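You operate a simulated robot arm through the tools that you are given. There is no shell and no other tool.

The job below is to be done with a simulated robot arm. You get a single attempt, and the scene is never put back.

## Task
Set all four legs of the upturned stool to hole 3.

Only the result counts: the job must be done as asked and must still hold three seconds after the hand-in. Knocking over, shifting, dropping, spilling or breaking anything else fails it.

## Robot
A 7-joint arm with a two-finger parallel gripper, fixed in place. Base frame: the origin is at the foot of the arm, x ahead of it, y to its left, z up. Lengths are in mm, angles in degrees, forces in N, time in s.
Its first joint turns from -132.0 to 132.0 degrees. Payload 3.91 kg.
The TCP is the grasp point between the finger pads, 30 mm short of the fingertips. In the tool frame z runs along the fingers and y along their closing line. The gripper opens to 110 mm. The fingers are 20 mm wide and 10 mm thick; the gripper's body (48 by 112 mm) begins 55 mm behind the TCP.
Orientation is that of the tool frame in the base frame, as a unit quaternion [w, x, y, z]. With the fingers straight down and closing along the base's y, the tool's x points along the base's -x, its y along +y and its z along -z.

## Interface
- The arm moves only by the tool servo_tool. Its argument "targets" is one flat list of numbers, 6 for each row, row after row: the shift along the base's x, y, z in m, then the turn, a rotation vector about the base's x, y, z in degrees. In form: [tx, ty, tz, ax, ay, az, tx, ty, tz, ax, ay, az, ...]. A call has 1 to 20 rows; each row shifts and turns the commanded pose from where the row before left it. "claw" is the opening, from 0 (shut) to 1 (fully open), set as the call begins (left out, the last holds). Rows are played at 5 a second. More than 50 mm and 8.6 degrees between two rows, or a gripper value outside its range, and nothing of the call is played. A pose out of reach is approached as far as the arm can. The call stops where the force on the tool passes 90 N (or 10 N more than at its start, if that is more) or the arm is blocked; 0.2 s more then pass. Each finger travels about 108 mm/s and halts on what it meets, pressing with about 34 N; the grip force reading is that of the motor and also rises with nothing between the fingers. The clock runs only during rows and for 0.2 s after the last one: add rows that do not move to give the fingers time. It gives the time, the measured TCP pose, the force on the tool (base axes), the opening and the grip force at its end, in the units of the frame above (readings bear some noise), with the torque about the TCP (base axes, N m) and any sound that the robot's microphone picked up.
- Cameras (640 x 400 px; columns grow to the right, rows downward): "scene" is fixed at [217.7, 497.4, 1766.1]; the picture's right is [-0.30, -0.95, 0.00], its down [-0.85, 0.26, -0.46] and it looks along [0.44, -0.14, -0.89] (base axes); focal length 253 px, centre (320, 200). "wrist" rides on the gripper at [72, 17, -103] in the tool frame; the picture's right is [-0.23, 0.97, 0.00], its down [-0.76, -0.18, -0.62] and it looks along [-0.61, -0.14, 0.78] (tool axes); focal length 222 px, centre (320, 200). There is no depth. A picture from a camera that has moved, and an enlarged one, comes with that camera's place and axes in the base frame and with its lens.
- snapshot(camera): a new picture of that camera. It takes no simulated time.
- close_up(camera, box): a new picture of the part [left, top, right, bottom] of that camera's present view, enlarged. It takes no simulated time.
- hand_in(): hands the job in; it is judged then, once.

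Places have to be worked out from the pictures, the camera data and where the tool is seen. Open the gripper and draw the arm clear of the work before you hand the job in, unless the task says otherwise.

The tools are called after ">>>" as a command line: name --argument value ..., lists and objects as JSON in quotes. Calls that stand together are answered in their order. servo_tool: Moves the arm, as the interface text tells. Its arguments: {"type":"object","properties":{"targets":{"type":"array","items":{"type":"number"}},"claw":{"type":"number"}},"required":["targets"]} The other tools are called the same way: snapshot (camera) takes a picture; close_up (camera, box) takes an enlarged picture of a part of a camera's view; hand_in () hands the job in.

At the start:

```text
t: 0.0
ee_pos: [482.4, 291.5, 1454.8]
tool_rot: [0.0, 0.0, 1.0, -0.001]
contact_force: [-0.2, -0.2, -0.7]
moment: [-0.01, 0.04, -0.01]
grip_width: 109.9
grip_force: 0.0
```

scene: 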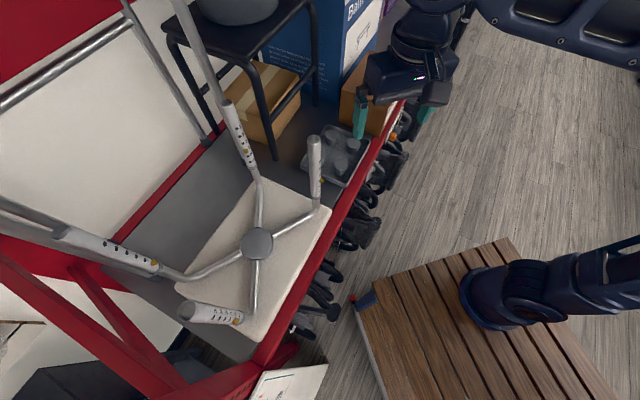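
wrist: 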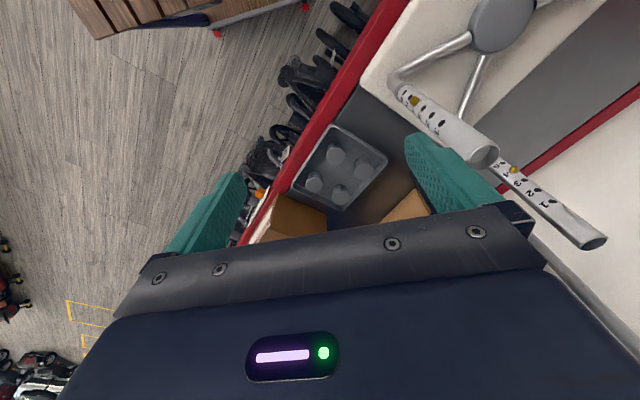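

I begin by looking closely at the stool's legs, to see the holes, numbers and the buttons.

>>> close_up --camera "scene" --box '[180, 60, 340, 220]'

>>> close_up --camera "scene" --box '[40, 200, 280, 350]'

>>> close_up --camera "wrist" --box '[380, 60, 620, 260]'

>>> snapshot --camera "wrist"

```text
2.50 times, centred on (260, 140) of scene
camera zoom: at [217.7, 497.4, 1766.1], right [-0.3, -0.95, 0.0], down [-0.85, 0.26, -0.46], along [0.44, -0.14, -0.89], focal length 633 px, centre (470, 350)
```

zoom: 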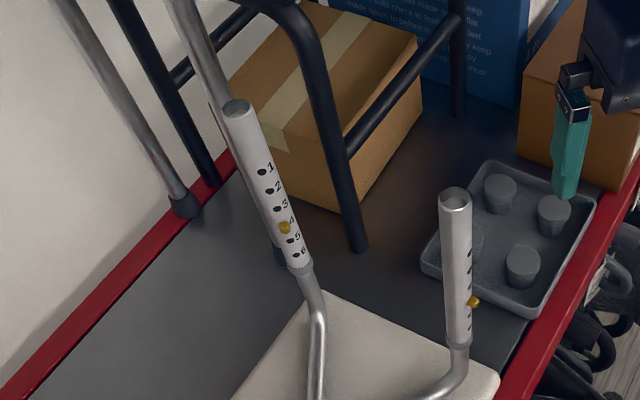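

```text
2.67 times, centred on (160, 275) of scene
camera zoom: at [217.7, 497.4, 1766.1], right [-0.3, -0.95, 0.0], down [-0.85, 0.26, -0.46], along [0.44, -0.14, -0.89], focal length 676 px, centre (747, 0)
```

zoom: 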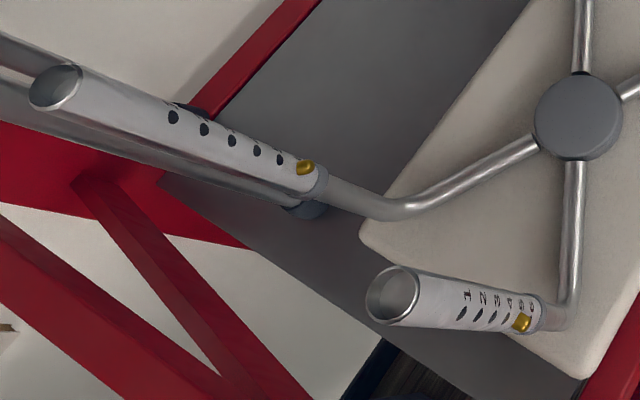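

```text
2.00 times, centred on (500, 160) of wrist
camera zoom: at [409.1, 306.8, 1559.9], right [0.23, 0.97, 0.0], down [0.76, -0.18, 0.62], along [0.61, -0.14, -0.78], focal length 444 px, centre (-40, 280)
```

zoom: 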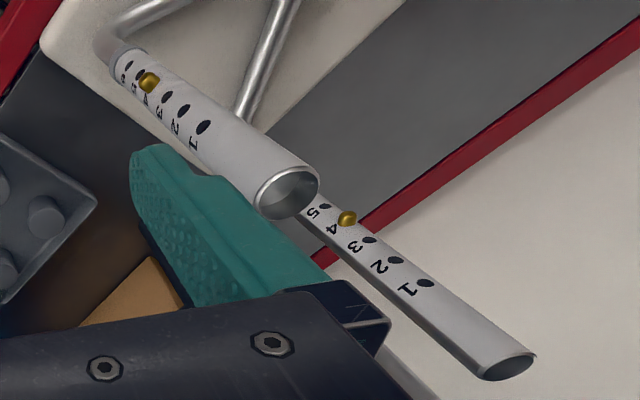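

```text
taken
camera wrist: at [409.1, 306.8, 1559.9], right [0.23, 0.97, 0.0], down [0.76, -0.18, 0.62], along [0.61, -0.14, -0.78], focal length 222 px, centre (320, 200)
```

wrist: 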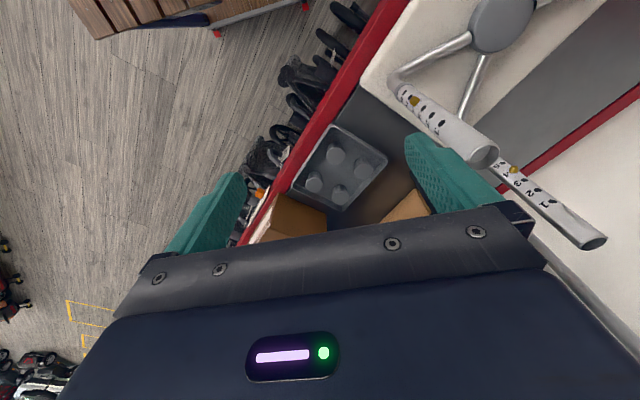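

The legs look vertical with numbered holes (1 at the free top end) and gold buttons; I judge B at about (520,414), A (658,553), C (436,782), D (290,640), tops at z≈1400–1460. I zoom further in to read each button's hole and facing.

>>> close_up --camera "scene" --box '[176, 292, 256, 342]'

>>> close_up --camera "scene" --box '[90, 225, 170, 285]'

>>> close_up --camera "scene" --box '[290, 130, 350, 210]'

>>> close_up --camera "scene" --box '[215, 95, 275, 185]'

>>> close_up --camera "wrist" --box '[385, 70, 445, 130]'

>>> close_up --camera "wrist" --box '[490, 150, 570, 220]'

```text
8.00 times, centred on (216, 317) of scene
camera zoom: at [217.7, 497.4, 1766.1], right [-0.3, -0.95, 0.0], down [-0.85, 0.26, -0.46], along [0.44, -0.14, -0.89], focal length 2027 px, centre (1152, -736)
```

zoom: 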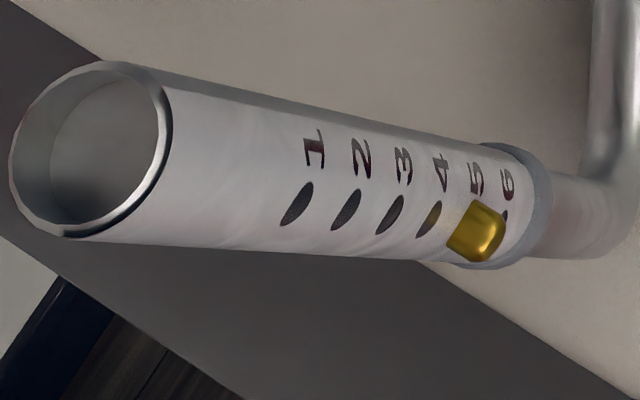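

```text
6.67 times, centred on (130, 255) of scene
camera zoom: at [217.7, 497.4, 1766.1], right [-0.3, -0.95, 0.0], down [-0.85, 0.26, -0.46], along [0.44, -0.14, -0.89], focal length 1689 px, centre (1587, -167)
```

zoom: 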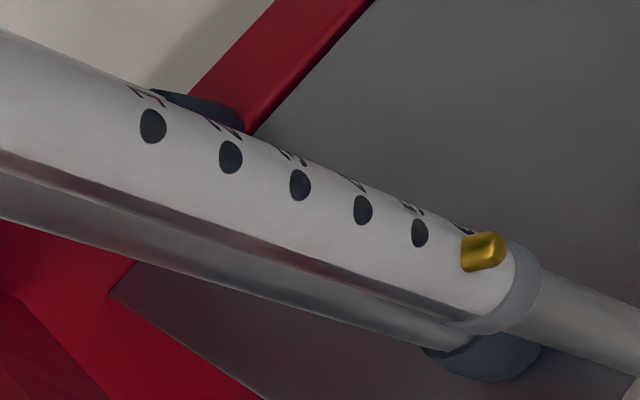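

```text
5.00 times, centred on (320, 170) of scene
camera zoom: at [217.7, 497.4, 1766.1], right [-0.3, -0.95, 0.0], down [-0.85, 0.26, -0.46], along [0.44, -0.14, -0.89], focal length 1267 px, centre (320, 350)
```

zoom: 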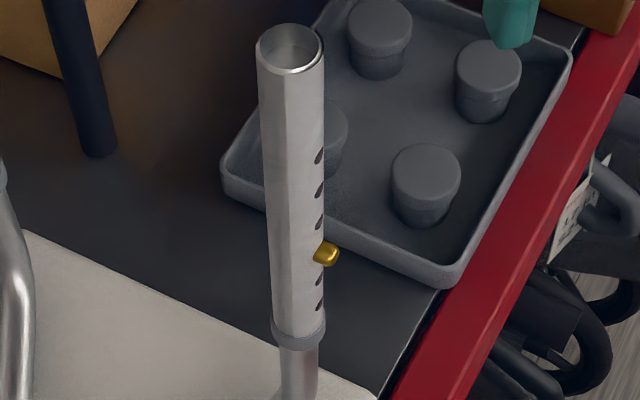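

```text
4.44 times, centred on (245, 140) of scene
camera zoom: at [217.7, 497.4, 1766.1], right [-0.3, -0.95, 0.0], down [-0.85, 0.26, -0.46], along [0.44, -0.14, -0.89], focal length 1126 px, centre (653, 467)
```

zoom: 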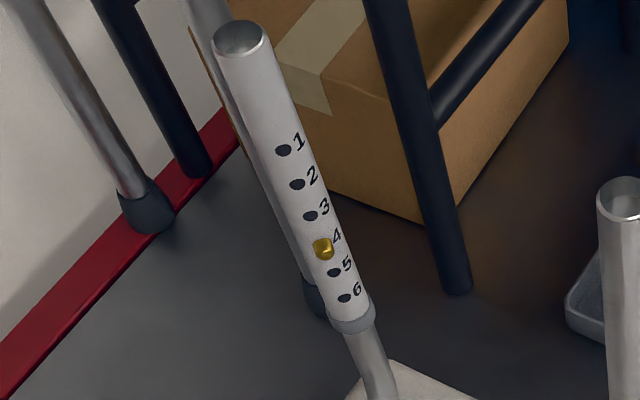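

```text
6.67 times, centred on (415, 100) of wrist
camera zoom: at [409.1, 306.8, 1559.9], right [0.23, 0.97, 0.0], down [0.76, -0.18, 0.62], along [0.61, -0.14, -0.78], focal length 1481 px, centre (-313, 867)
```

zoom: 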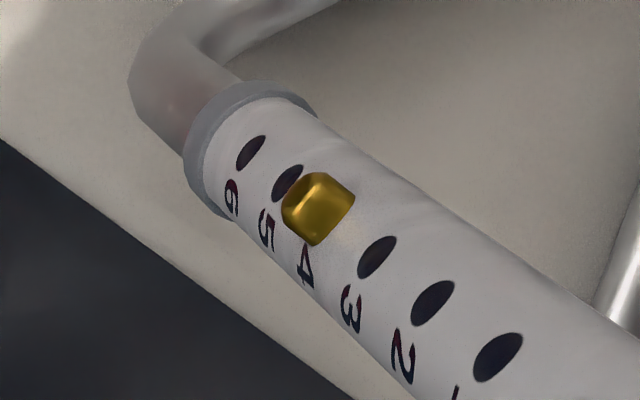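

```text
5.71 times, centred on (530, 185) of wrist
camera zoom: at [409.1, 306.8, 1559.9], right [0.23, 0.97, 0.0], down [0.76, -0.18, 0.62], along [0.61, -0.14, -0.78], focal length 1269 px, centre (-880, 286)
```

zoom: 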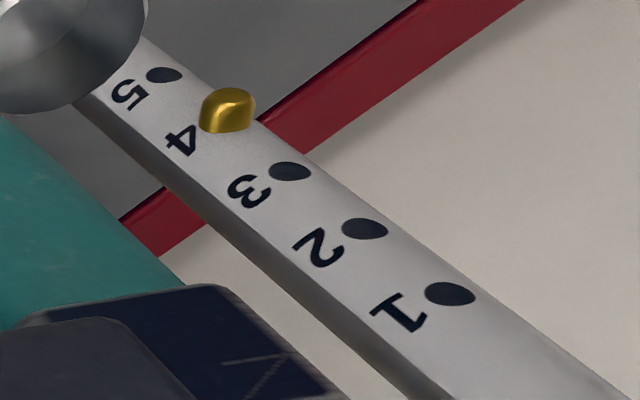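

B's and A's buttons are in hole 4, D's in 5 and C's in 6, so every sleeve must go down; the buttons face roughly azimuth A 187°, B 225°, C 259°, D 224°. I rise and start yawing the tool toward azimuth 135° for leg B.

>>> servo_tool --targets '[0, 0, 0.04, 0, 0, 0, 0, 0, 0.04, 0, 0, 8, 0, 0, 0.02, 0, 0, 8, 0.005, 0, 0, 0, 0, 8, 0.005, 0, 0, 0, 0, 8, 0.005, 0, 0, 0, 0, 8, 0.005, 0, 0, 0, 0, 8, 0.005, 0, 0, 0, 0, 8, 0.005, 0, 0, 0, 0, 8, 0.005, 0, 0, 0, 0, 8, 0.005, 0, 0, 0, 0, 8]' --claw 1

>>> snapshot --camera "scene"

>>> snapshot --camera "wrist"

```text
t: 2.4
ee_pos: [523.6, 292.1, 1557.6]
tool_rot: [0.0, -0.645, 0.764, -0.001]
contact_force: [0.3, 0.2, 0.2]
moment: [0.0, 0.0, 0.0]
grip_width: 110.0
grip_force: 0.1
```

```text
taken
```

scene: 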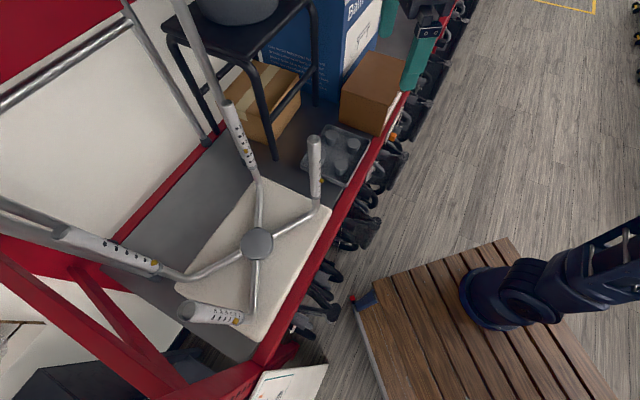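

```text
taken
camera wrist: at [493.2, 221.9, 1660.2], right [-0.92, 0.39, 0.0], down [0.31, 0.72, 0.62], along [0.24, 0.57, -0.78], focal length 222 px, centre (320, 200)
```

wrist: 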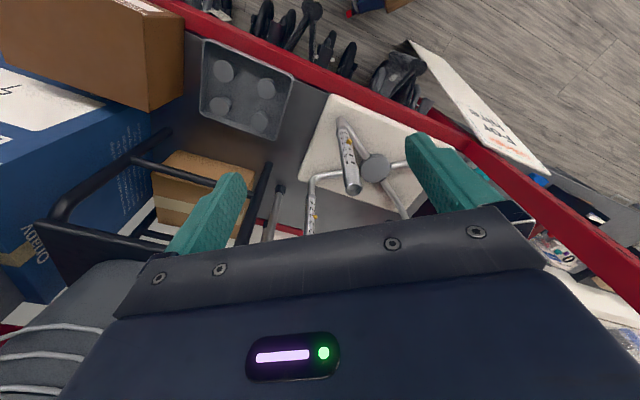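

The yaw works; the wrist camera now looks at leg B from the other side. I take close-ups to refine B's position and button direction.

>>> close_up --camera "wrist" --box '[300, 100, 400, 210]'

>>> close_up --camera "wrist" --box '[250, 160, 350, 240]'

```text
3.64 times, centred on (350, 155) of wrist
camera zoom: at [493.2, 221.9, 1660.2], right [-0.92, 0.39, 0.0], down [0.31, 0.72, 0.62], along [0.24, 0.57, -0.78], focal length 808 px, centre (211, 364)
```

zoom: 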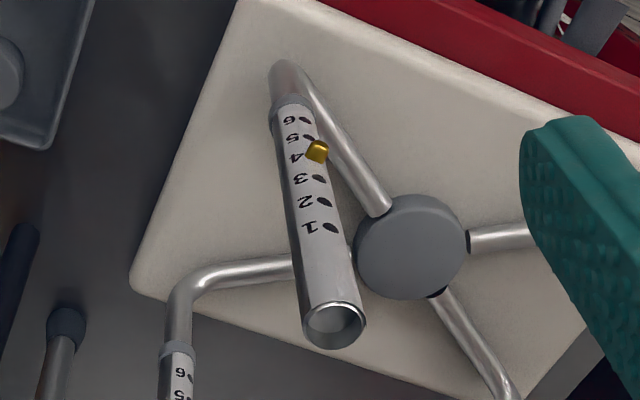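

```text
5.00 times, centred on (300, 200) of wrist
camera zoom: at [493.2, 221.9, 1660.2], right [-0.92, 0.39, 0.0], down [0.31, 0.72, 0.62], along [0.24, 0.57, -0.78], focal length 1111 px, centre (420, 200)
```

zoom: 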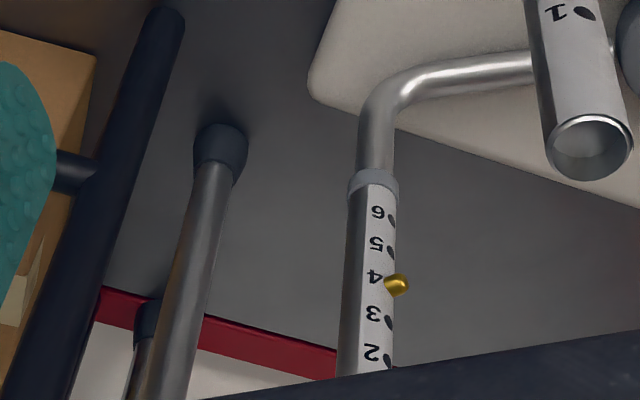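

B is at about (520,413), sleeve Ø≈25 mm, button height ≈1268 facing ≈227°, hole pitch ≈24–25 mm. I yaw on to 137° and tilt the tool 45°, staying high and clear.

>>> servo_tool --targets '[0.007, 0, 0, 0, 0, 8.1, 0.007, 0, 0, 0, 0, 8.1, 0.007, 0, 0, 0, 0, 8.1, 0.007, 0, 0, 0, 0, 8.1, 0.007, 0, 0, 0, 0, 8.1, 0.007, 0, 0, 0, 0, 8.1, 0.007, 0, 0, 0, 0, 8.1, 0, 0, 0, 5.115, 5.485, 0, 0, 0, 0, 5.115, 5.485, 0, 0, 0, 0, 5.115, 5.485, 0, 0, 0, 0, 5.115, 5.485, 0, 0, 0, 0, 5.115, 5.485, 0, 0, 0, 0, 5.115, 5.485, 0]'

>>> snapshot --camera "scene"

>>> snapshot --camera "wrist"

```text
t: 5.2
ee_pos: [571.9, 291.1, 1556.9]
tool_rot: [-0.139, 0.859, -0.339, -0.358]
contact_force: [-1.3, -0.1, -0.4]
moment: [-0.02, -0.04, 0.0]
grip_width: 109.9
grip_force: 0.0
```

```text
taken
```

scene: 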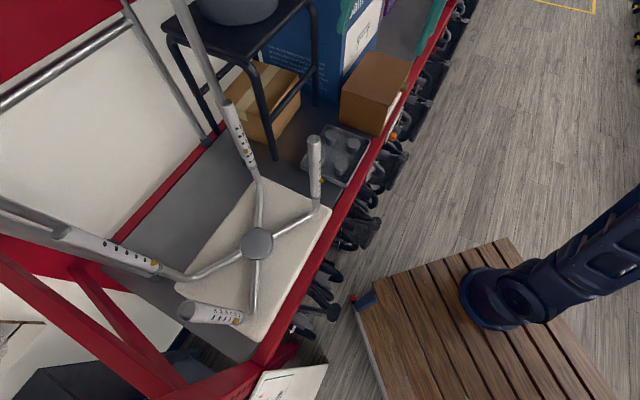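

```text
taken
camera wrist: at [649.7, 192.9, 1577.7], right [-0.78, -0.6, 0.16], down [0.05, 0.2, 0.98], along [-0.62, 0.78, -0.12], focal length 222 px, centre (320, 200)
```

wrist: 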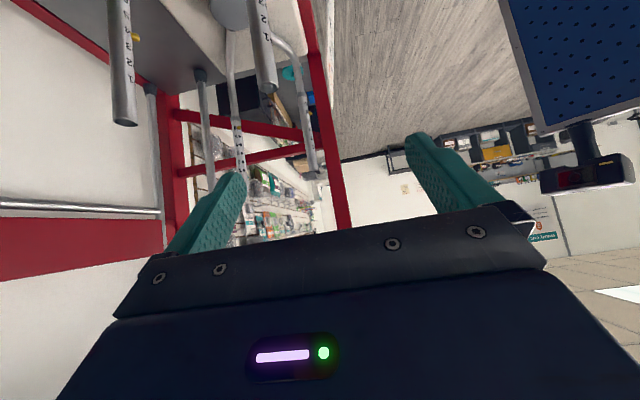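

The pose is as wanted (closing line along the button axis, tilted 45°). I move over B and stop just above its top to check alignment.

>>> servo_tool --targets '[-0.013, 0.03, 0, 0, 0, 0, -0.013, 0.03, 0, 0, 0, 0, -0.013, 0.031, 0, 0, 0, 0, -0.013, 0.031, 0, 0, 0, 0, 0, 0, -0.04, 0, 0, 0, 0, 0, -0.04, 0, 0, 0, 0, 0, -0.02, 0, 0, 0, 0, 0, 0, 0, 0, 0]'

>>> snapshot --camera "scene"

>>> snapshot --camera "wrist"

```text
t: 7.0
ee_pos: [521.6, 414.3, 1456.5]
tool_rot: [-0.139, 0.859, -0.34, -0.356]
contact_force: [0.1, 0.3, 0.3]
moment: [0.02, 0.03, -0.02]
grip_width: 110.0
grip_force: 0.0
```

```text
taken
```

scene: 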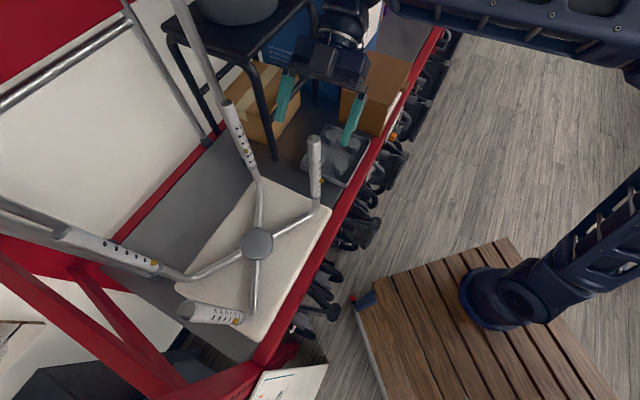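

```text
taken
camera wrist: at [599.5, 316.0, 1478.2], right [-0.78, -0.6, 0.16], down [0.05, 0.2, 0.98], along [-0.62, 0.78, -0.12], focal length 222 px, centre (320, 200)
```

wrist: 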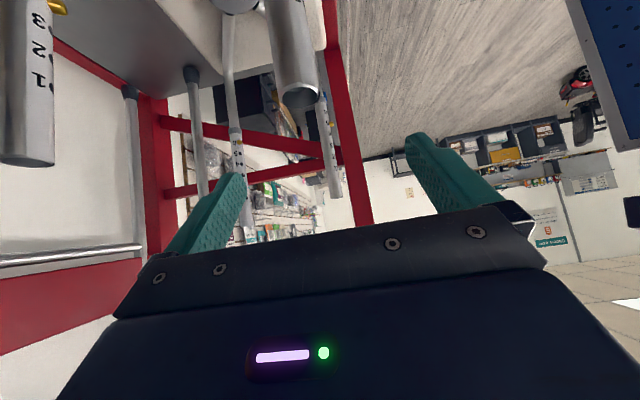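

Sleeve B sits between the fingers laterally within ~2 mm. I descend straddling it, watching the force.

>>> servo_tool --targets '[-0.001, -0.001, -0.03, 0, 0, 0, 0, 0, -0.03, 0, 0, 0, 0, 0, -0.03, 0, 0, 0, 0, 0, -0.03, 0, 0, 0, 0, 0, -0.03, 0, 0, 0, 0, 0, 0, 0, 0, 0]'

>>> snapshot --camera "scene"

>>> snapshot --camera "wrist"

```text
t: 8.4
ee_pos: [518.5, 411.5, 1306.3]
tool_rot: [-0.139, 0.859, -0.34, -0.357]
contact_force: [0.8, -0.2, 0.0]
moment: [0.0, 0.01, -0.01]
grip_width: 110.0
grip_force: 0.0
```

```text
taken
```

scene: 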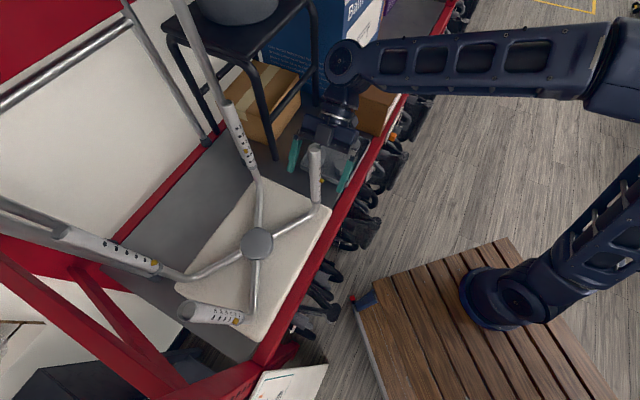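

```text
taken
camera wrist: at [596.3, 313.6, 1326.9], right [-0.78, -0.6, 0.16], down [0.05, 0.2, 0.98], along [-0.62, 0.77, -0.12], focal length 222 px, centre (320, 200)
```

wrist: 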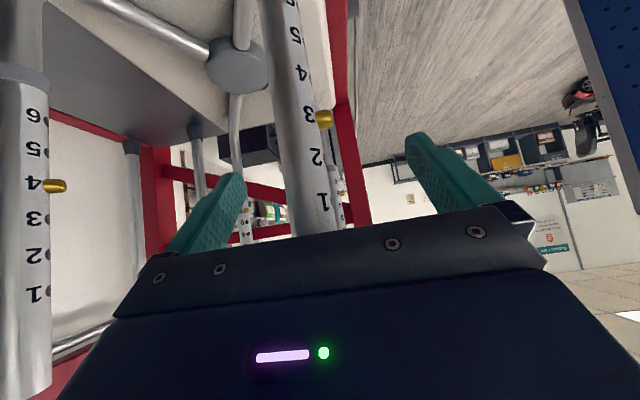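

I zoom in on the button of B between the fingers.

>>> close_up --camera "wrist" --box '[230, 0, 390, 240]'

>>> close_up --camera "scene" --box '[280, 110, 370, 220]'

>>> close_up --camera "wrist" --box '[0, 60, 100, 320]'

```text
1.67 times, centred on (310, 120) of wrist
camera zoom: at [596.3, 313.6, 1326.9], right [-0.78, -0.6, 0.16], down [0.05, 0.2, 0.98], along [-0.62, 0.77, -0.12], focal length 370 px, centre (337, 333)
```

zoom: 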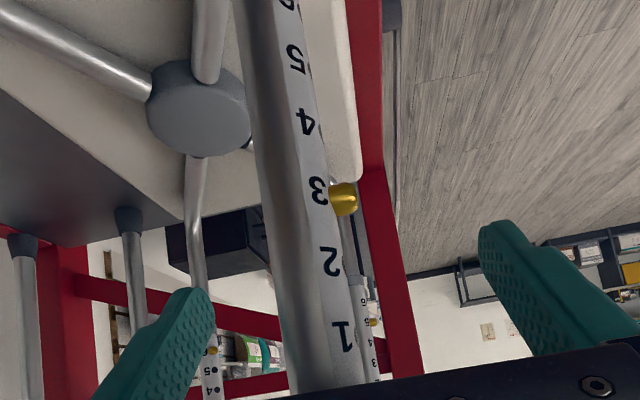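

```text
3.64 times, centred on (325, 165) of scene
camera zoom: at [217.7, 497.4, 1766.1], right [-0.3, -0.95, 0.0], down [-0.85, 0.26, -0.46], along [0.44, -0.14, -0.89], focal length 921 px, centre (302, 327)
```

zoom: 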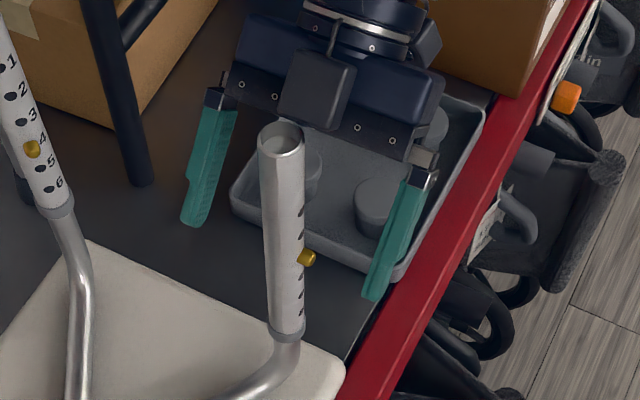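

```text
1.54 times, centred on (50, 190) of wrist
camera zoom: at [596.3, 313.6, 1326.9], right [-0.78, -0.6, 0.16], down [0.05, 0.2, 0.98], along [-0.62, 0.77, -0.12], focal length 342 px, centre (735, 215)
```

zoom: 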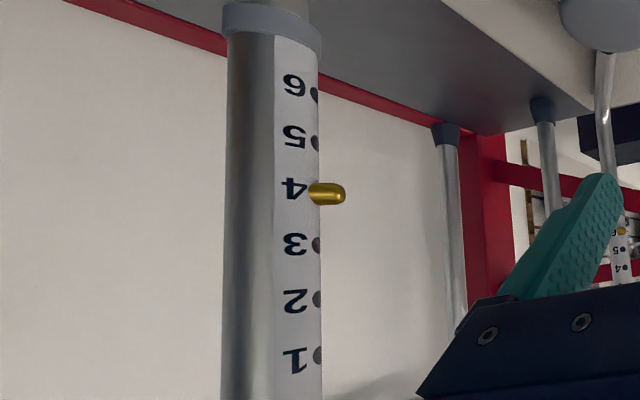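

In these views B's rim looks lower than before and its button sits beside label 3, as if the sleeve dropped one hole while I descended. I zoom tightly to verify.

>>> close_up --camera "scene" --box '[300, 140, 340, 210]'

>>> close_up --camera "wrist" --box '[270, 80, 350, 160]'

>>> close_up --camera "scene" --box '[290, 90, 370, 170]'

```text
5.71 times, centred on (320, 175) of scene
camera zoom: at [217.7, 497.4, 1766.1], right [-0.3, -0.95, 0.0], down [-0.85, 0.26, -0.46], along [0.44, -0.14, -0.89], focal length 1448 px, centre (320, 343)
```

zoom: 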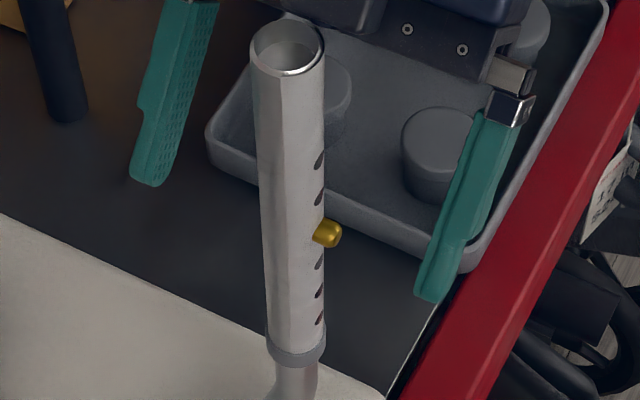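

```text
5.00 times, centred on (310, 120) of wrist
camera zoom: at [596.3, 313.6, 1326.9], right [-0.78, -0.6, 0.16], down [0.05, 0.2, 0.98], along [-0.62, 0.77, -0.12], focal length 1111 px, centre (370, 600)
```

zoom: 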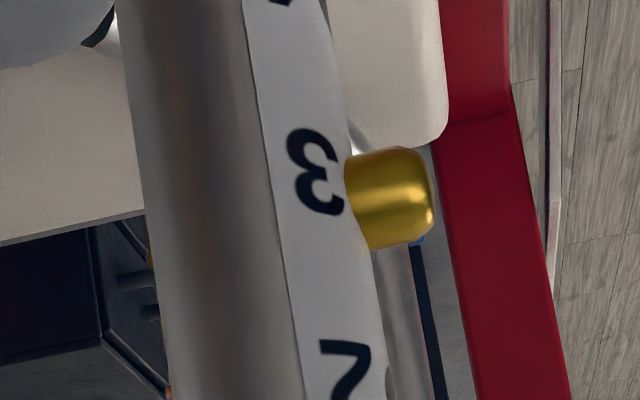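

```text
5.00 times, centred on (330, 130) of scene
camera zoom: at [217.7, 497.4, 1766.1], right [-0.3, -0.95, 0.0], down [-0.85, 0.26, -0.46], along [0.44, -0.14, -0.89], focal length 1267 px, centre (270, 550)
```

zoom: 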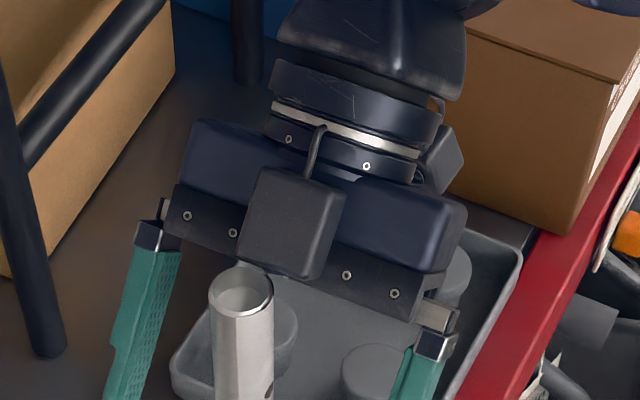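

B's button is now clearly popped out in hole 3 (two holes above, three below; hole-3 height 1270 equals the button's): the motor box on the gripper's upper side pushed the sleeve down one notch during the descent. I back straight up off B, retreat and level the tool.

>>> servo_tool --targets '[0, 0, 0.03, 0, 0, 0, 0, 0, 0.04, 0, 0, 0, 0, 0, 0.04, 0, 0, 0, 0, 0, 0.04, 0, 0, 0, 0, 0, 0.04, 0, 0, 0, 0.02, -0.03, 0.04, 0, 0, 0, 0.02, -0.03, 0.02, 0, 0, 0, 0.01, -0.03, 0, -5.115, -5.485, 0, 0, -0.03, 0, -5.115, -5.485, 0, 0, 0, 0, -5.115, -5.485, 0, 0, 0, 0, -5.115, -5.485, 0, 0, 0, 0, -5.115, -5.485, 0, 0, 0, 0, -5.115, -5.485, 0, 0, 0, 0, 0, 0, -8, 0, 0, 0, 0, 0, -8, 0, 0, 0, 0, 0, -8, 0, 0, 0, 0, 0, -8, 0, 0, 0, 0, 0, -8]'

>>> snapshot --camera "scene"

>>> snapshot --camera "wrist"

>>> close_up --camera "scene" --box '[300, 130, 340, 210]'

```text
refused: row 6 steps farther than a row can; nothing moved
```

```text
taken
```

scene: 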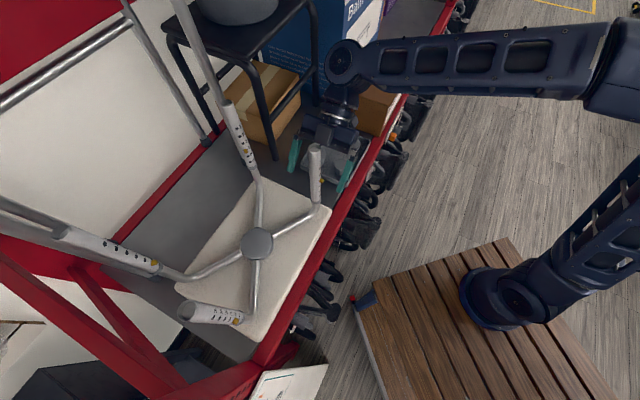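

```text
taken
camera wrist: at [596.3, 313.6, 1326.9], right [-0.78, -0.6, 0.16], down [0.05, 0.2, 0.98], along [-0.62, 0.77, -0.12], focal length 222 px, centre (320, 200)
```

wrist: 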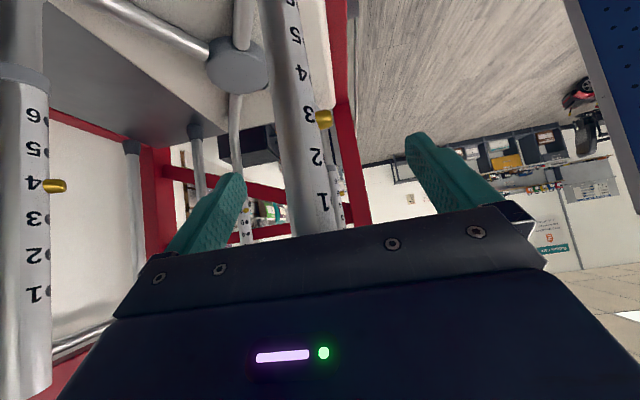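

```text
5.00 times, centred on (320, 170) of scene
camera zoom: at [217.7, 497.4, 1766.1], right [-0.3, -0.95, 0.0], down [-0.85, 0.26, -0.46], along [0.44, -0.14, -0.89], focal length 1267 px, centre (320, 350)
```

zoom: 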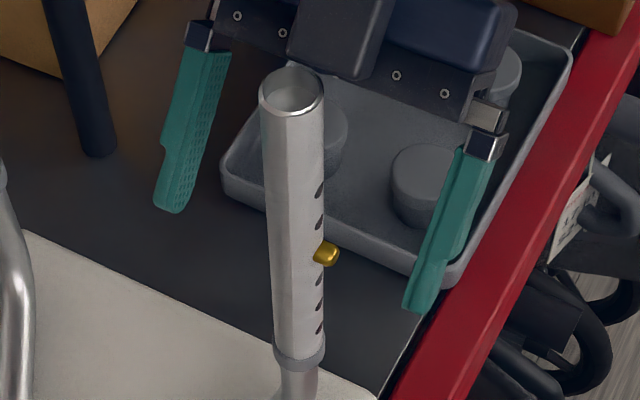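

One row was too long; I repeat with shorter steps.

>>> servo_tool --targets '[0, 0, 0.03, 0, 0, 0, 0, 0, 0.04, 0, 0, 0, 0, 0, 0.04, 0, 0, 0, 0, 0, 0.04, 0, 0, 0, 0, 0, 0.04, 0, 0, 0, 0.02, -0.03, 0.03, 0, 0, 0, 0.02, -0.03, 0.03, 0, 0, 0, 0.01, -0.03, 0, -5.115, -5.485, 0, 0, -0.03, 0, -5.115, -5.485, 0, 0, 0, 0, -5.115, -5.485, 0, 0, 0, 0, -5.115, -5.485, 0, 0, 0, 0, -5.115, -5.485, 0, 0, 0, 0, -5.115, -5.485, 0, 0, 0, 0, 0, 0, -8, 0, 0, 0, 0, 0, -8, 0, 0, 0, 0, 0, -8, 0, 0, 0, 0, 0, -8, 0, 0, 0, 0, 0, -8]'

>>> snapshot --camera "scene"

>>> snapshot --camera "wrist"

>>> close_up --camera "scene" --box '[300, 130, 340, 210]'

```text
t: 12.2
ee_pos: [569.4, 291.8, 1556.5]
tool_rot: [0.001, 0.747, -0.665, 0.0]
contact_force: [0.2, 0.2, 0.2]
moment: [0.0, -0.05, -0.01]
grip_width: 109.8
grip_force: 0.0
```

```text
taken
```

scene: 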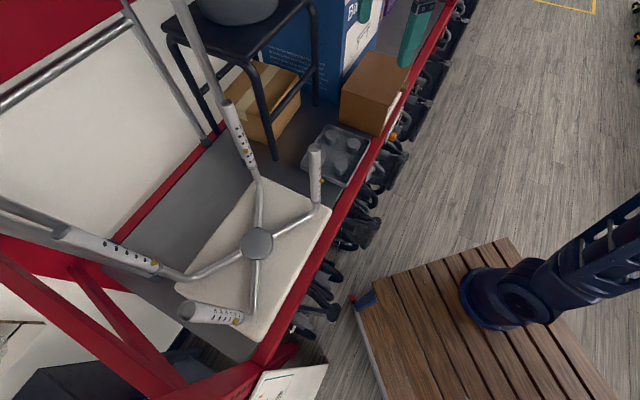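

```text
taken
camera wrist: at [559.4, 216.8, 1660.3], right [-0.99, 0.11, 0.0], down [0.09, 0.78, 0.62], along [0.07, 0.62, -0.78], focal length 222 px, centre (320, 200)
```

wrist: 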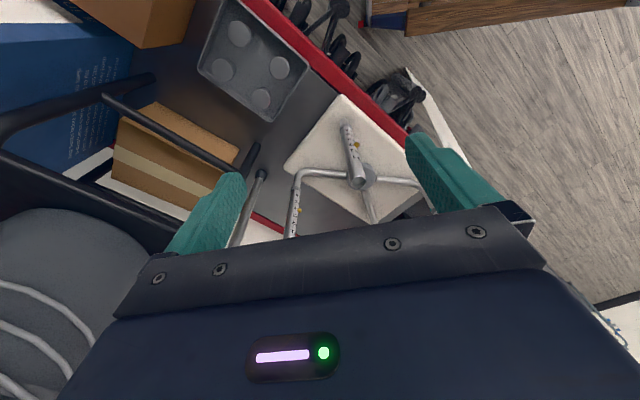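

```text
5.00 times, centred on (320, 170) of scene
camera zoom: at [217.7, 497.4, 1766.1], right [-0.3, -0.95, 0.0], down [-0.85, 0.26, -0.46], along [0.44, -0.14, -0.89], focal length 1267 px, centre (320, 350)
```

zoom: 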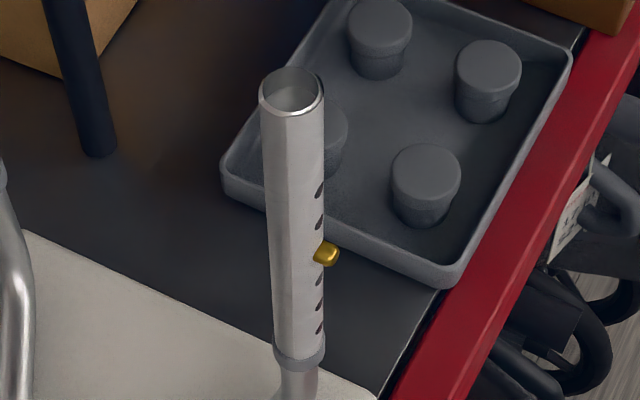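

B holds at hole 3 and the stool has not shifted. Now I move over leg A (estimated (663,554), rim z≈1403) at a safe height to check alignment before pushing its rim down.

>>> servo_tool --targets '[0.015, 0.04, 0, 0, 0, 0, 0.015, 0.04, 0, 0, 0, 0, 0.015, 0.04, 0, 0, 0, 0, 0.015, 0.04, 0, 0, 0, 0, 0.015, 0.04, 0, 0, 0, 0, 0.015, 0.04, 0, 0, 0, 0, 0.0036, 0.022, 0, 0, 0, 0, 0, 0, -0.03, 0, 0, 0, 0, 0, 0, 0, 0, 0]' --claw 0.4

>>> snapshot --camera "scene"

>>> snapshot --camera "wrist"

```text
t: 14.2
ee_pos: [633.6, 491.0, 1501.3]
tool_rot: [0.0, 0.747, -0.665, 0.0]
contact_force: [1.0, 0.8, 0.8]
moment: [0.0, 0.02, 0.03]
grip_width: 43.8
grip_force: 0.1
out of reach, approached as far as the arm can: row 5, 6
```

```text
taken
```

scene: 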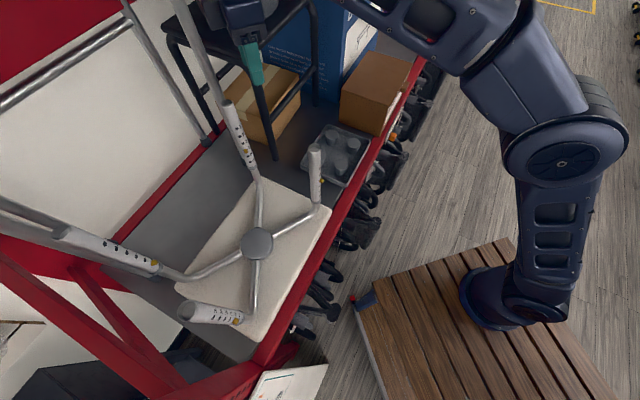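

```text
taken
camera wrist: at [625.3, 416.0, 1603.9], right [-0.99, 0.11, 0.0], down [0.09, 0.78, 0.62], along [0.07, 0.62, -0.78], focal length 222 px, centre (320, 200)
```

wrist: 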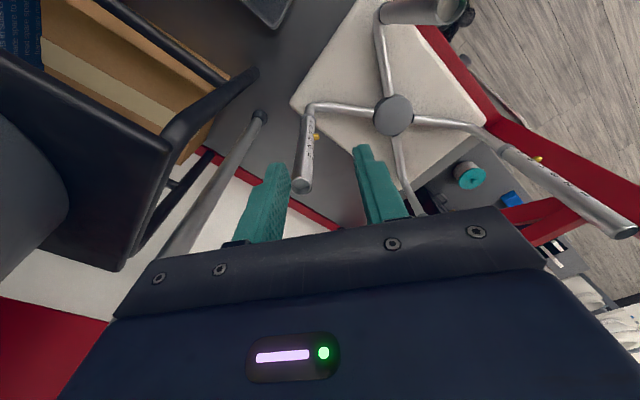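

From this view A's rim is at (661,553). The height limited the reach; I go lower while moving over A (tips still above the rim).

>>> servo_tool --targets '[0, 0, -0.02, 0, 0, 0, 0, 0, -0.02, 0, 0, 0, 0.009, 0.02, -0.005, 0, 0, 0, 0.009, 0.021, 0, 0, 0, 0, 0.009, 0.021, 0, 0, 0, 0, 0, 0, 0, 0, 0, 0]' --claw 0.4

>>> snapshot --camera "wrist"

>>> snapshot --camera "scene"

```text
t: 15.6
ee_pos: [663.7, 552.7, 1458.2]
tool_rot: [-0.001, 0.747, -0.664, 0.0]
contact_force: [0.6, -0.7, 0.5]
moment: [0.02, -0.03, -0.02]
grip_width: 44.1
grip_force: 0.0
```

```text
taken
camera wrist: at [654.9, 477.9, 1560.5], right [-0.99, 0.11, 0.0], down [0.09, 0.78, 0.62], along [0.07, 0.62, -0.78], focal length 222 px, centre (320, 200)
```

wrist: 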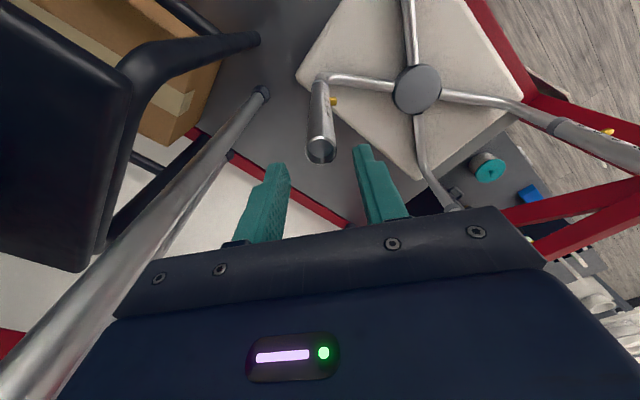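

```text
taken
```

scene: 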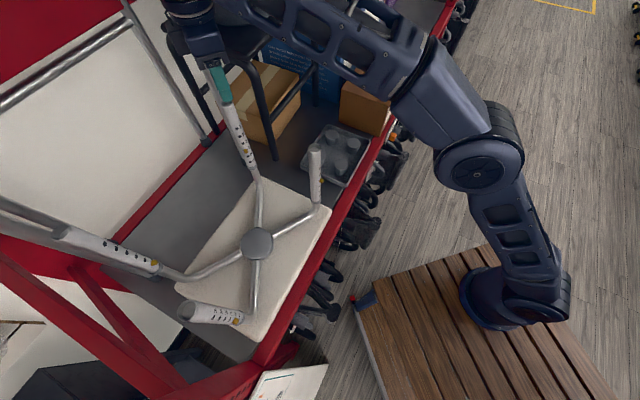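

A's rim lies almost on the tool axis. I narrow the fingers to ~12 mm so both tips cover the rim, and descend to just feel contact.

>>> servo_tool --targets '[-0.001, 0.002, 0, 0, 0, 0, 0, 0, -0.01, 0, 0, 0, 0, 0, -0.008, 0, 0, 0, 0, 0, -0.002, 0, 0, 0, 0, 0, -0.002, 0, 0, 0, 0, 0, -0.002, 0, 0, 0, 0, 0, -0.002, 0, 0, 0]' --claw 0.11

>>> close_up --camera "wrist" --box '[220, 80, 420, 240]'

>>> close_up --camera "scene" --box '[190, 60, 270, 190]'

```text
t: 17.2
ee_pos: [661.5, 554.4, 1432.2]
tool_rot: [0.0, 0.748, -0.664, -0.001]
contact_force: [-0.1, 0.4, 0.3]
moment: [0.02, -0.01, 0.02]
grip_width: 12.1
grip_force: 0.0
```

```text
2.50 times, centred on (320, 160) of wrist
camera zoom: at [652.8, 479.2, 1535.0], right [-0.99, 0.11, 0.0], down [0.09, 0.78, 0.62], along [0.07, 0.62, -0.78], focal length 555 px, centre (320, 300)
```

zoom: 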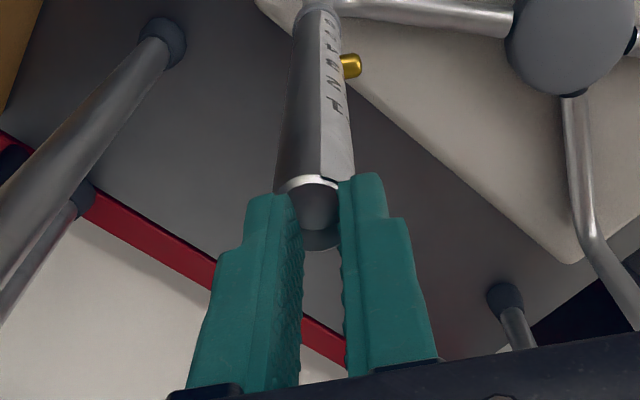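

```text
3.08 times, centred on (230, 125) of scene
camera zoom: at [217.7, 497.4, 1766.1], right [-0.3, -0.95, 0.0], down [-0.85, 0.26, -0.46], along [0.44, -0.14, -0.89], focal length 780 px, centre (597, 431)
```

zoom: 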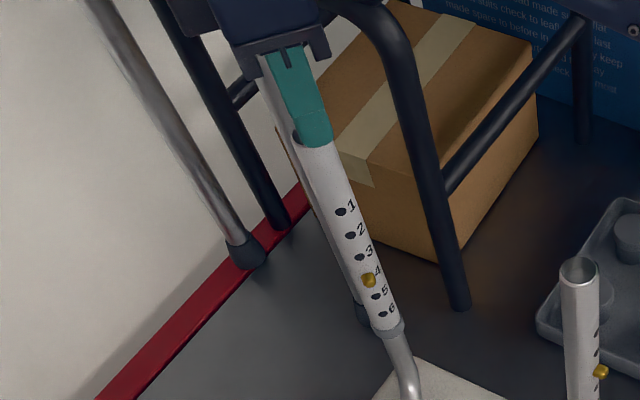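

Tips are right at the rim but ~3.5 mm off in x; I lift slightly, shift +x, and press down in small steps.

>>> servo_tool --targets '[0, 0, 0.004, 0, 0, 0, 0.0035, 0, 0, 0, 0, 0, 0, 0, -0.003, 0, 0, 0, 0, 0, -0.002, 0, 0, 0, 0, 0, -0.002, 0, 0, 0, 0, 0, -0.002, 0, 0, 0]' --claw 0.11

>>> close_up --camera "wrist" --box '[220, 80, 420, 240]'

>>> close_up --camera "scene" --box '[205, 80, 265, 170]'

```text
t: 18.6
ee_pos: [666.8, 555.2, 1429.1]
tool_rot: [-0.001, 0.748, -0.664, 0.0]
contact_force: [4.8, 9.8, 24.4]
moment: [0.33, 0.02, -0.02]
grip_width: 10.9
grip_force: 0.0
```

```text
2.50 times, centred on (320, 160) of wrist
camera zoom: at [656.0, 478.5, 1531.5], right [-0.99, 0.11, 0.0], down [0.09, 0.78, 0.63], along [0.07, 0.62, -0.78], focal length 555 px, centre (320, 300)
```

zoom: 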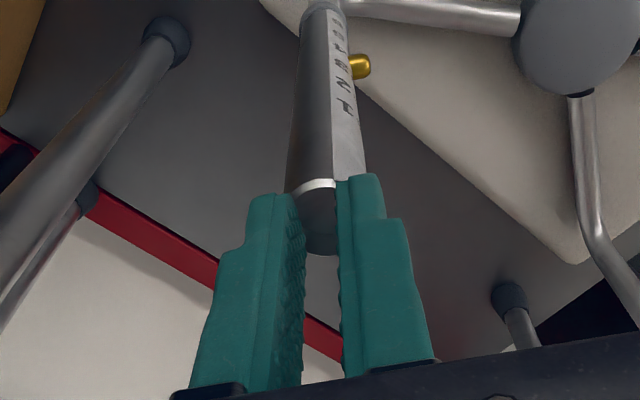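

```text
4.44 times, centred on (235, 125) of scene
camera zoom: at [217.7, 497.4, 1766.1], right [-0.3, -0.95, 0.0], down [-0.85, 0.26, -0.46], along [0.44, -0.14, -0.89], focal length 1126 px, centre (698, 533)
```

zoom: 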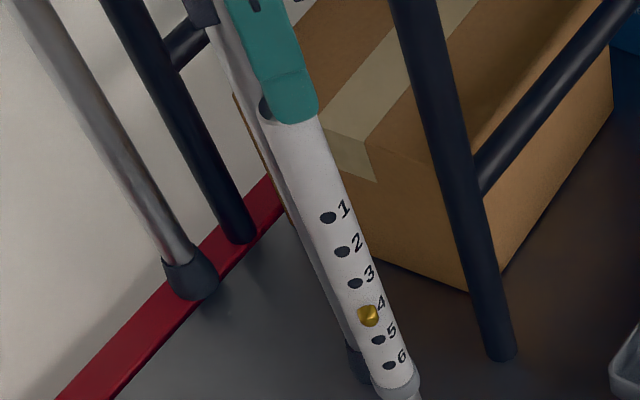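

Contact at 24 N but with some sideways force: the tips sit slightly toward −y of the rim centre. I lift, shift +3 mm in y, and press again.

>>> servo_tool --targets '[0, 0, 0.006, 0, 0, 0, -0.001, 0.003, 0, 0, 0, 0, 0, 0, -0.003, 0, 0, 0, 0, 0, -0.002, 0, 0, 0, 0, 0, -0.001, 0, 0, 0, 0, 0, 0, 0, 0, 0]' --claw 0.11

>>> close_up --camera "scene" --box '[205, 80, 265, 170]'

```text
t: 20.0
ee_pos: [663.8, 557.4, 1429.4]
tool_rot: [-0.001, 0.747, -0.665, 0.0]
contact_force: [10.9, 10.4, 32.8]
moment: [0.23, -0.24, 0.04]
grip_width: 11.0
grip_force: 0.1
```

```text
4.44 times, centred on (235, 125) of scene
camera zoom: at [217.7, 497.4, 1766.1], right [-0.3, -0.95, 0.0], down [-0.85, 0.26, -0.46], along [0.44, -0.14, -0.89], focal length 1126 px, centre (698, 533)
```

zoom: 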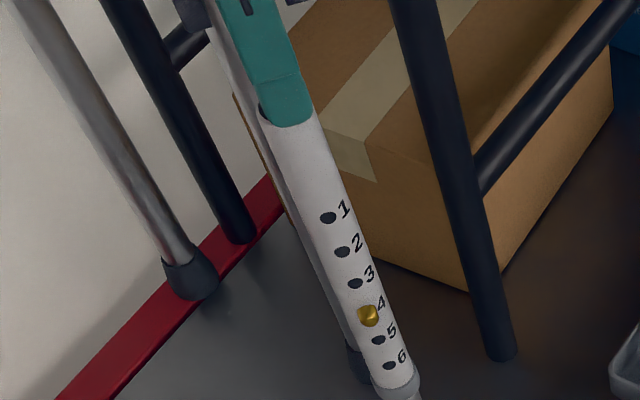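

The contact holds at ~33 N without slip. I press a little further, easing the command outward to reduce the sideways force.

>>> servo_tool --targets '[0.001, 0.001, -0.001, 0, 0, 0, 0.0005, 0.0005, -0.001, 0, 0, 0]'

>>> close_up --camera "scene" --box '[205, 80, 265, 170]'

```text
t: 20.6
ee_pos: [667.4, 560.8, 1418.9]
tool_rot: [0.005, 0.748, -0.664, 0.001]
contact_force: [0.1, 0.9, -0.9]
moment: [-0.08, 0.05, -0.01]
grip_width: 11.2
grip_force: 0.1
```

```text
4.44 times, centred on (235, 125) of scene
camera zoom: at [217.7, 497.4, 1766.1], right [-0.3, -0.95, 0.0], down [-0.85, 0.26, -0.46], along [0.44, -0.14, -0.89], focal length 1126 px, centre (698, 533)
```

zoom: 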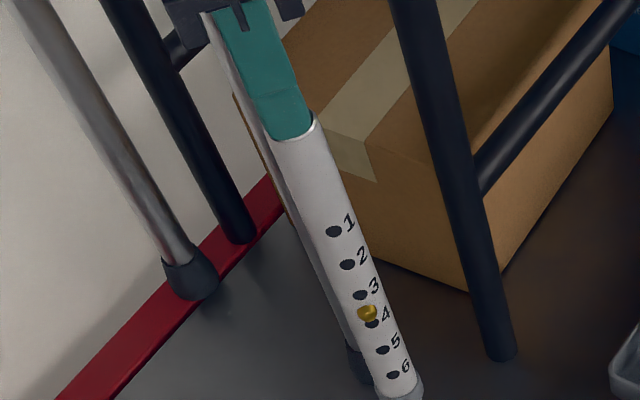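

The latch gave: the sleeve has slid part-way, the button now between holes 4 and 3. I pause and re-read.

>>> servo_tool --targets '[0, 0, 0, 0, 0, 0, 0, 0, 0, 0, 0, 0]'

>>> close_up --camera "scene" --box '[235, 120, 265, 170]'

>>> close_up --camera "wrist" --box '[220, 60, 420, 240]'

```text
t: 21.2
ee_pos: [666.5, 558.5, 1425.7]
tool_rot: [0.0, 0.747, -0.665, 0.0]
contact_force: [-0.6, -0.2, -1.2]
moment: [-0.01, 0.03, 0.0]
grip_width: 12.1
grip_force: 0.1
```

```text
8.00 times, centred on (250, 145) of scene
camera zoom: at [217.7, 497.4, 1766.1], right [-0.3, -0.95, 0.0], down [-0.85, 0.26, -0.46], along [0.44, -0.14, -0.89], focal length 2027 px, centre (880, 640)
```

zoom: 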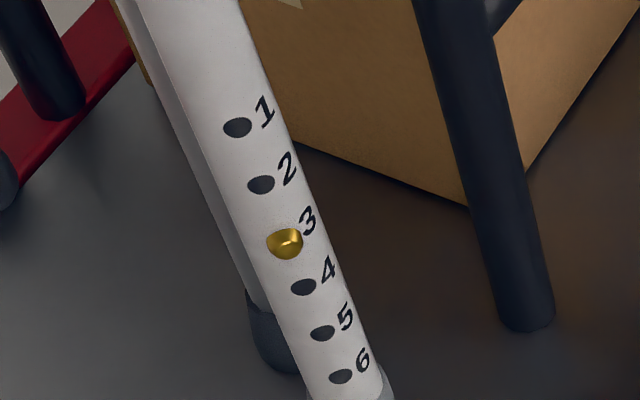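

```text
2.22 times, centred on (320, 150) of wrist
camera zoom: at [657.5, 483.6, 1527.8], right [-0.99, 0.11, 0.0], down [0.09, 0.78, 0.62], along [0.07, 0.62, -0.78], focal length 494 px, centre (320, 311)
```

zoom: 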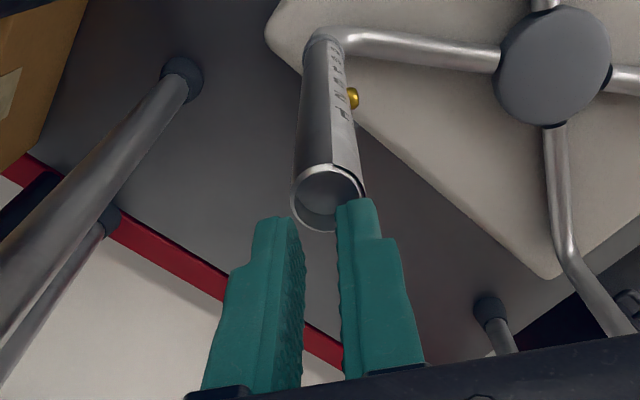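

A dropped under gravity and its button is now fully in hole 3. I lift off, move inward and up, then travel over to leg D (estimated (288,646), rim z≈1427).

>>> servo_tool --targets '[0, 0, 0.04, 0, 0, 0, -0.03, -0.03, 0.01, 0, 0, 0, -0.03, -0.03, 0.01, 0, 0, 0, -0.03, -0.03, 0.01, 0, 0, 0, -0.03, -0.03, 0.01, 0, 0, 0, -0.032, 0.026, 0, 0, 0, 0, -0.032, 0.026, 0, 0, 0, 0, -0.032, 0.026, 0, 0, 0, 0, -0.032, 0.026, 0, 0, 0, 0, -0.032, 0.026, 0, 0, 0, 0, -0.032, 0.026, 0, 0, 0, 0, -0.032, 0.026, 0, 0, 0, 0, -0.032, 0.026, 0, 0, 0, 0, 0, 0, 0, 0, 0, 0]' --claw 0.4

>>> snapshot --camera "wrist"

>>> snapshot --camera "scene"

```text
t: 24.2
ee_pos: [292.3, 648.0, 1505.0]
tool_rot: [0.001, 0.747, -0.665, -0.001]
contact_force: [0.3, 0.1, 0.6]
moment: [0.03, 0.02, 0.03]
grip_width: 44.0
grip_force: 0.1
```

```text
taken
camera wrist: at [282.3, 572.2, 1607.9], right [-0.99, 0.11, 0.0], down [0.09, 0.78, 0.62], along [0.07, 0.62, -0.78], focal length 222 px, centre (320, 200)
```

wrist: 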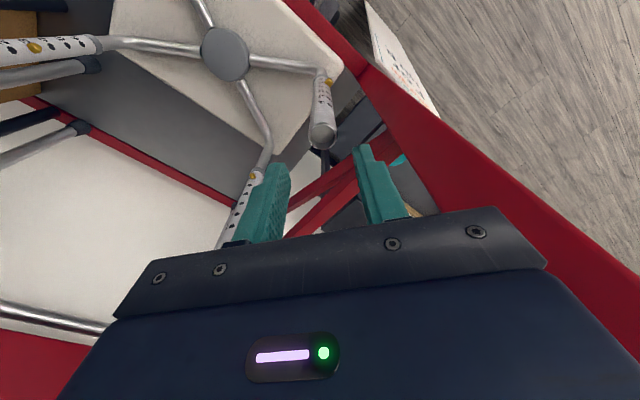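

```text
taken
```

scene: 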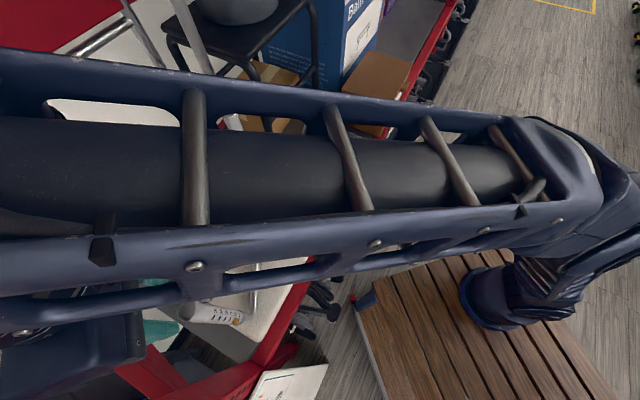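

D's rim computes to (290,646), just about under the tool. I narrow the fingers and descend to just above the rim for a check.

>>> servo_tool --targets '[0, 0, -0.02, 0, 0, 0, 0, 0, -0.02, 0, 0, 0, 0, 0, -0.005, 0, 0, 0, 0, 0, 0, 0, 0, 0]' --claw 0.11

>>> close_up --camera "wrist" --box '[220, 60, 420, 240]'

>>> close_up --camera "scene" --box '[130, 270, 260, 350]'

```text
t: 25.2
ee_pos: [291.0, 648.3, 1458.8]
tool_rot: [0.001, 0.747, -0.665, 0.001]
contact_force: [0.3, 0.0, 0.2]
moment: [0.01, 0.01, 0.01]
grip_width: 12.1
grip_force: 0.1
```

```text
2.22 times, centred on (320, 150) of wrist
camera zoom: at [281.9, 572.1, 1561.5], right [-0.99, 0.11, 0.0], down [0.09, 0.78, 0.62], along [0.07, 0.62, -0.78], focal length 494 px, centre (320, 311)
```

zoom: 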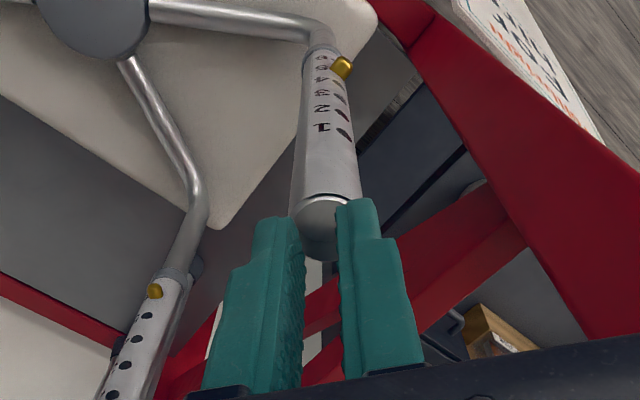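

```text
4.92 times, centred on (195, 310) of scene
camera zoom: at [217.7, 497.4, 1766.1], right [-0.3, -0.95, 0.0], down [-0.85, 0.26, -0.46], along [0.44, -0.14, -0.89], focal length 1247 px, centre (935, -342)
```

zoom: 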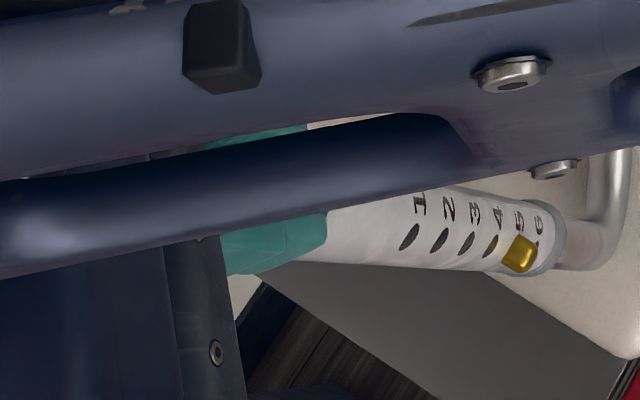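

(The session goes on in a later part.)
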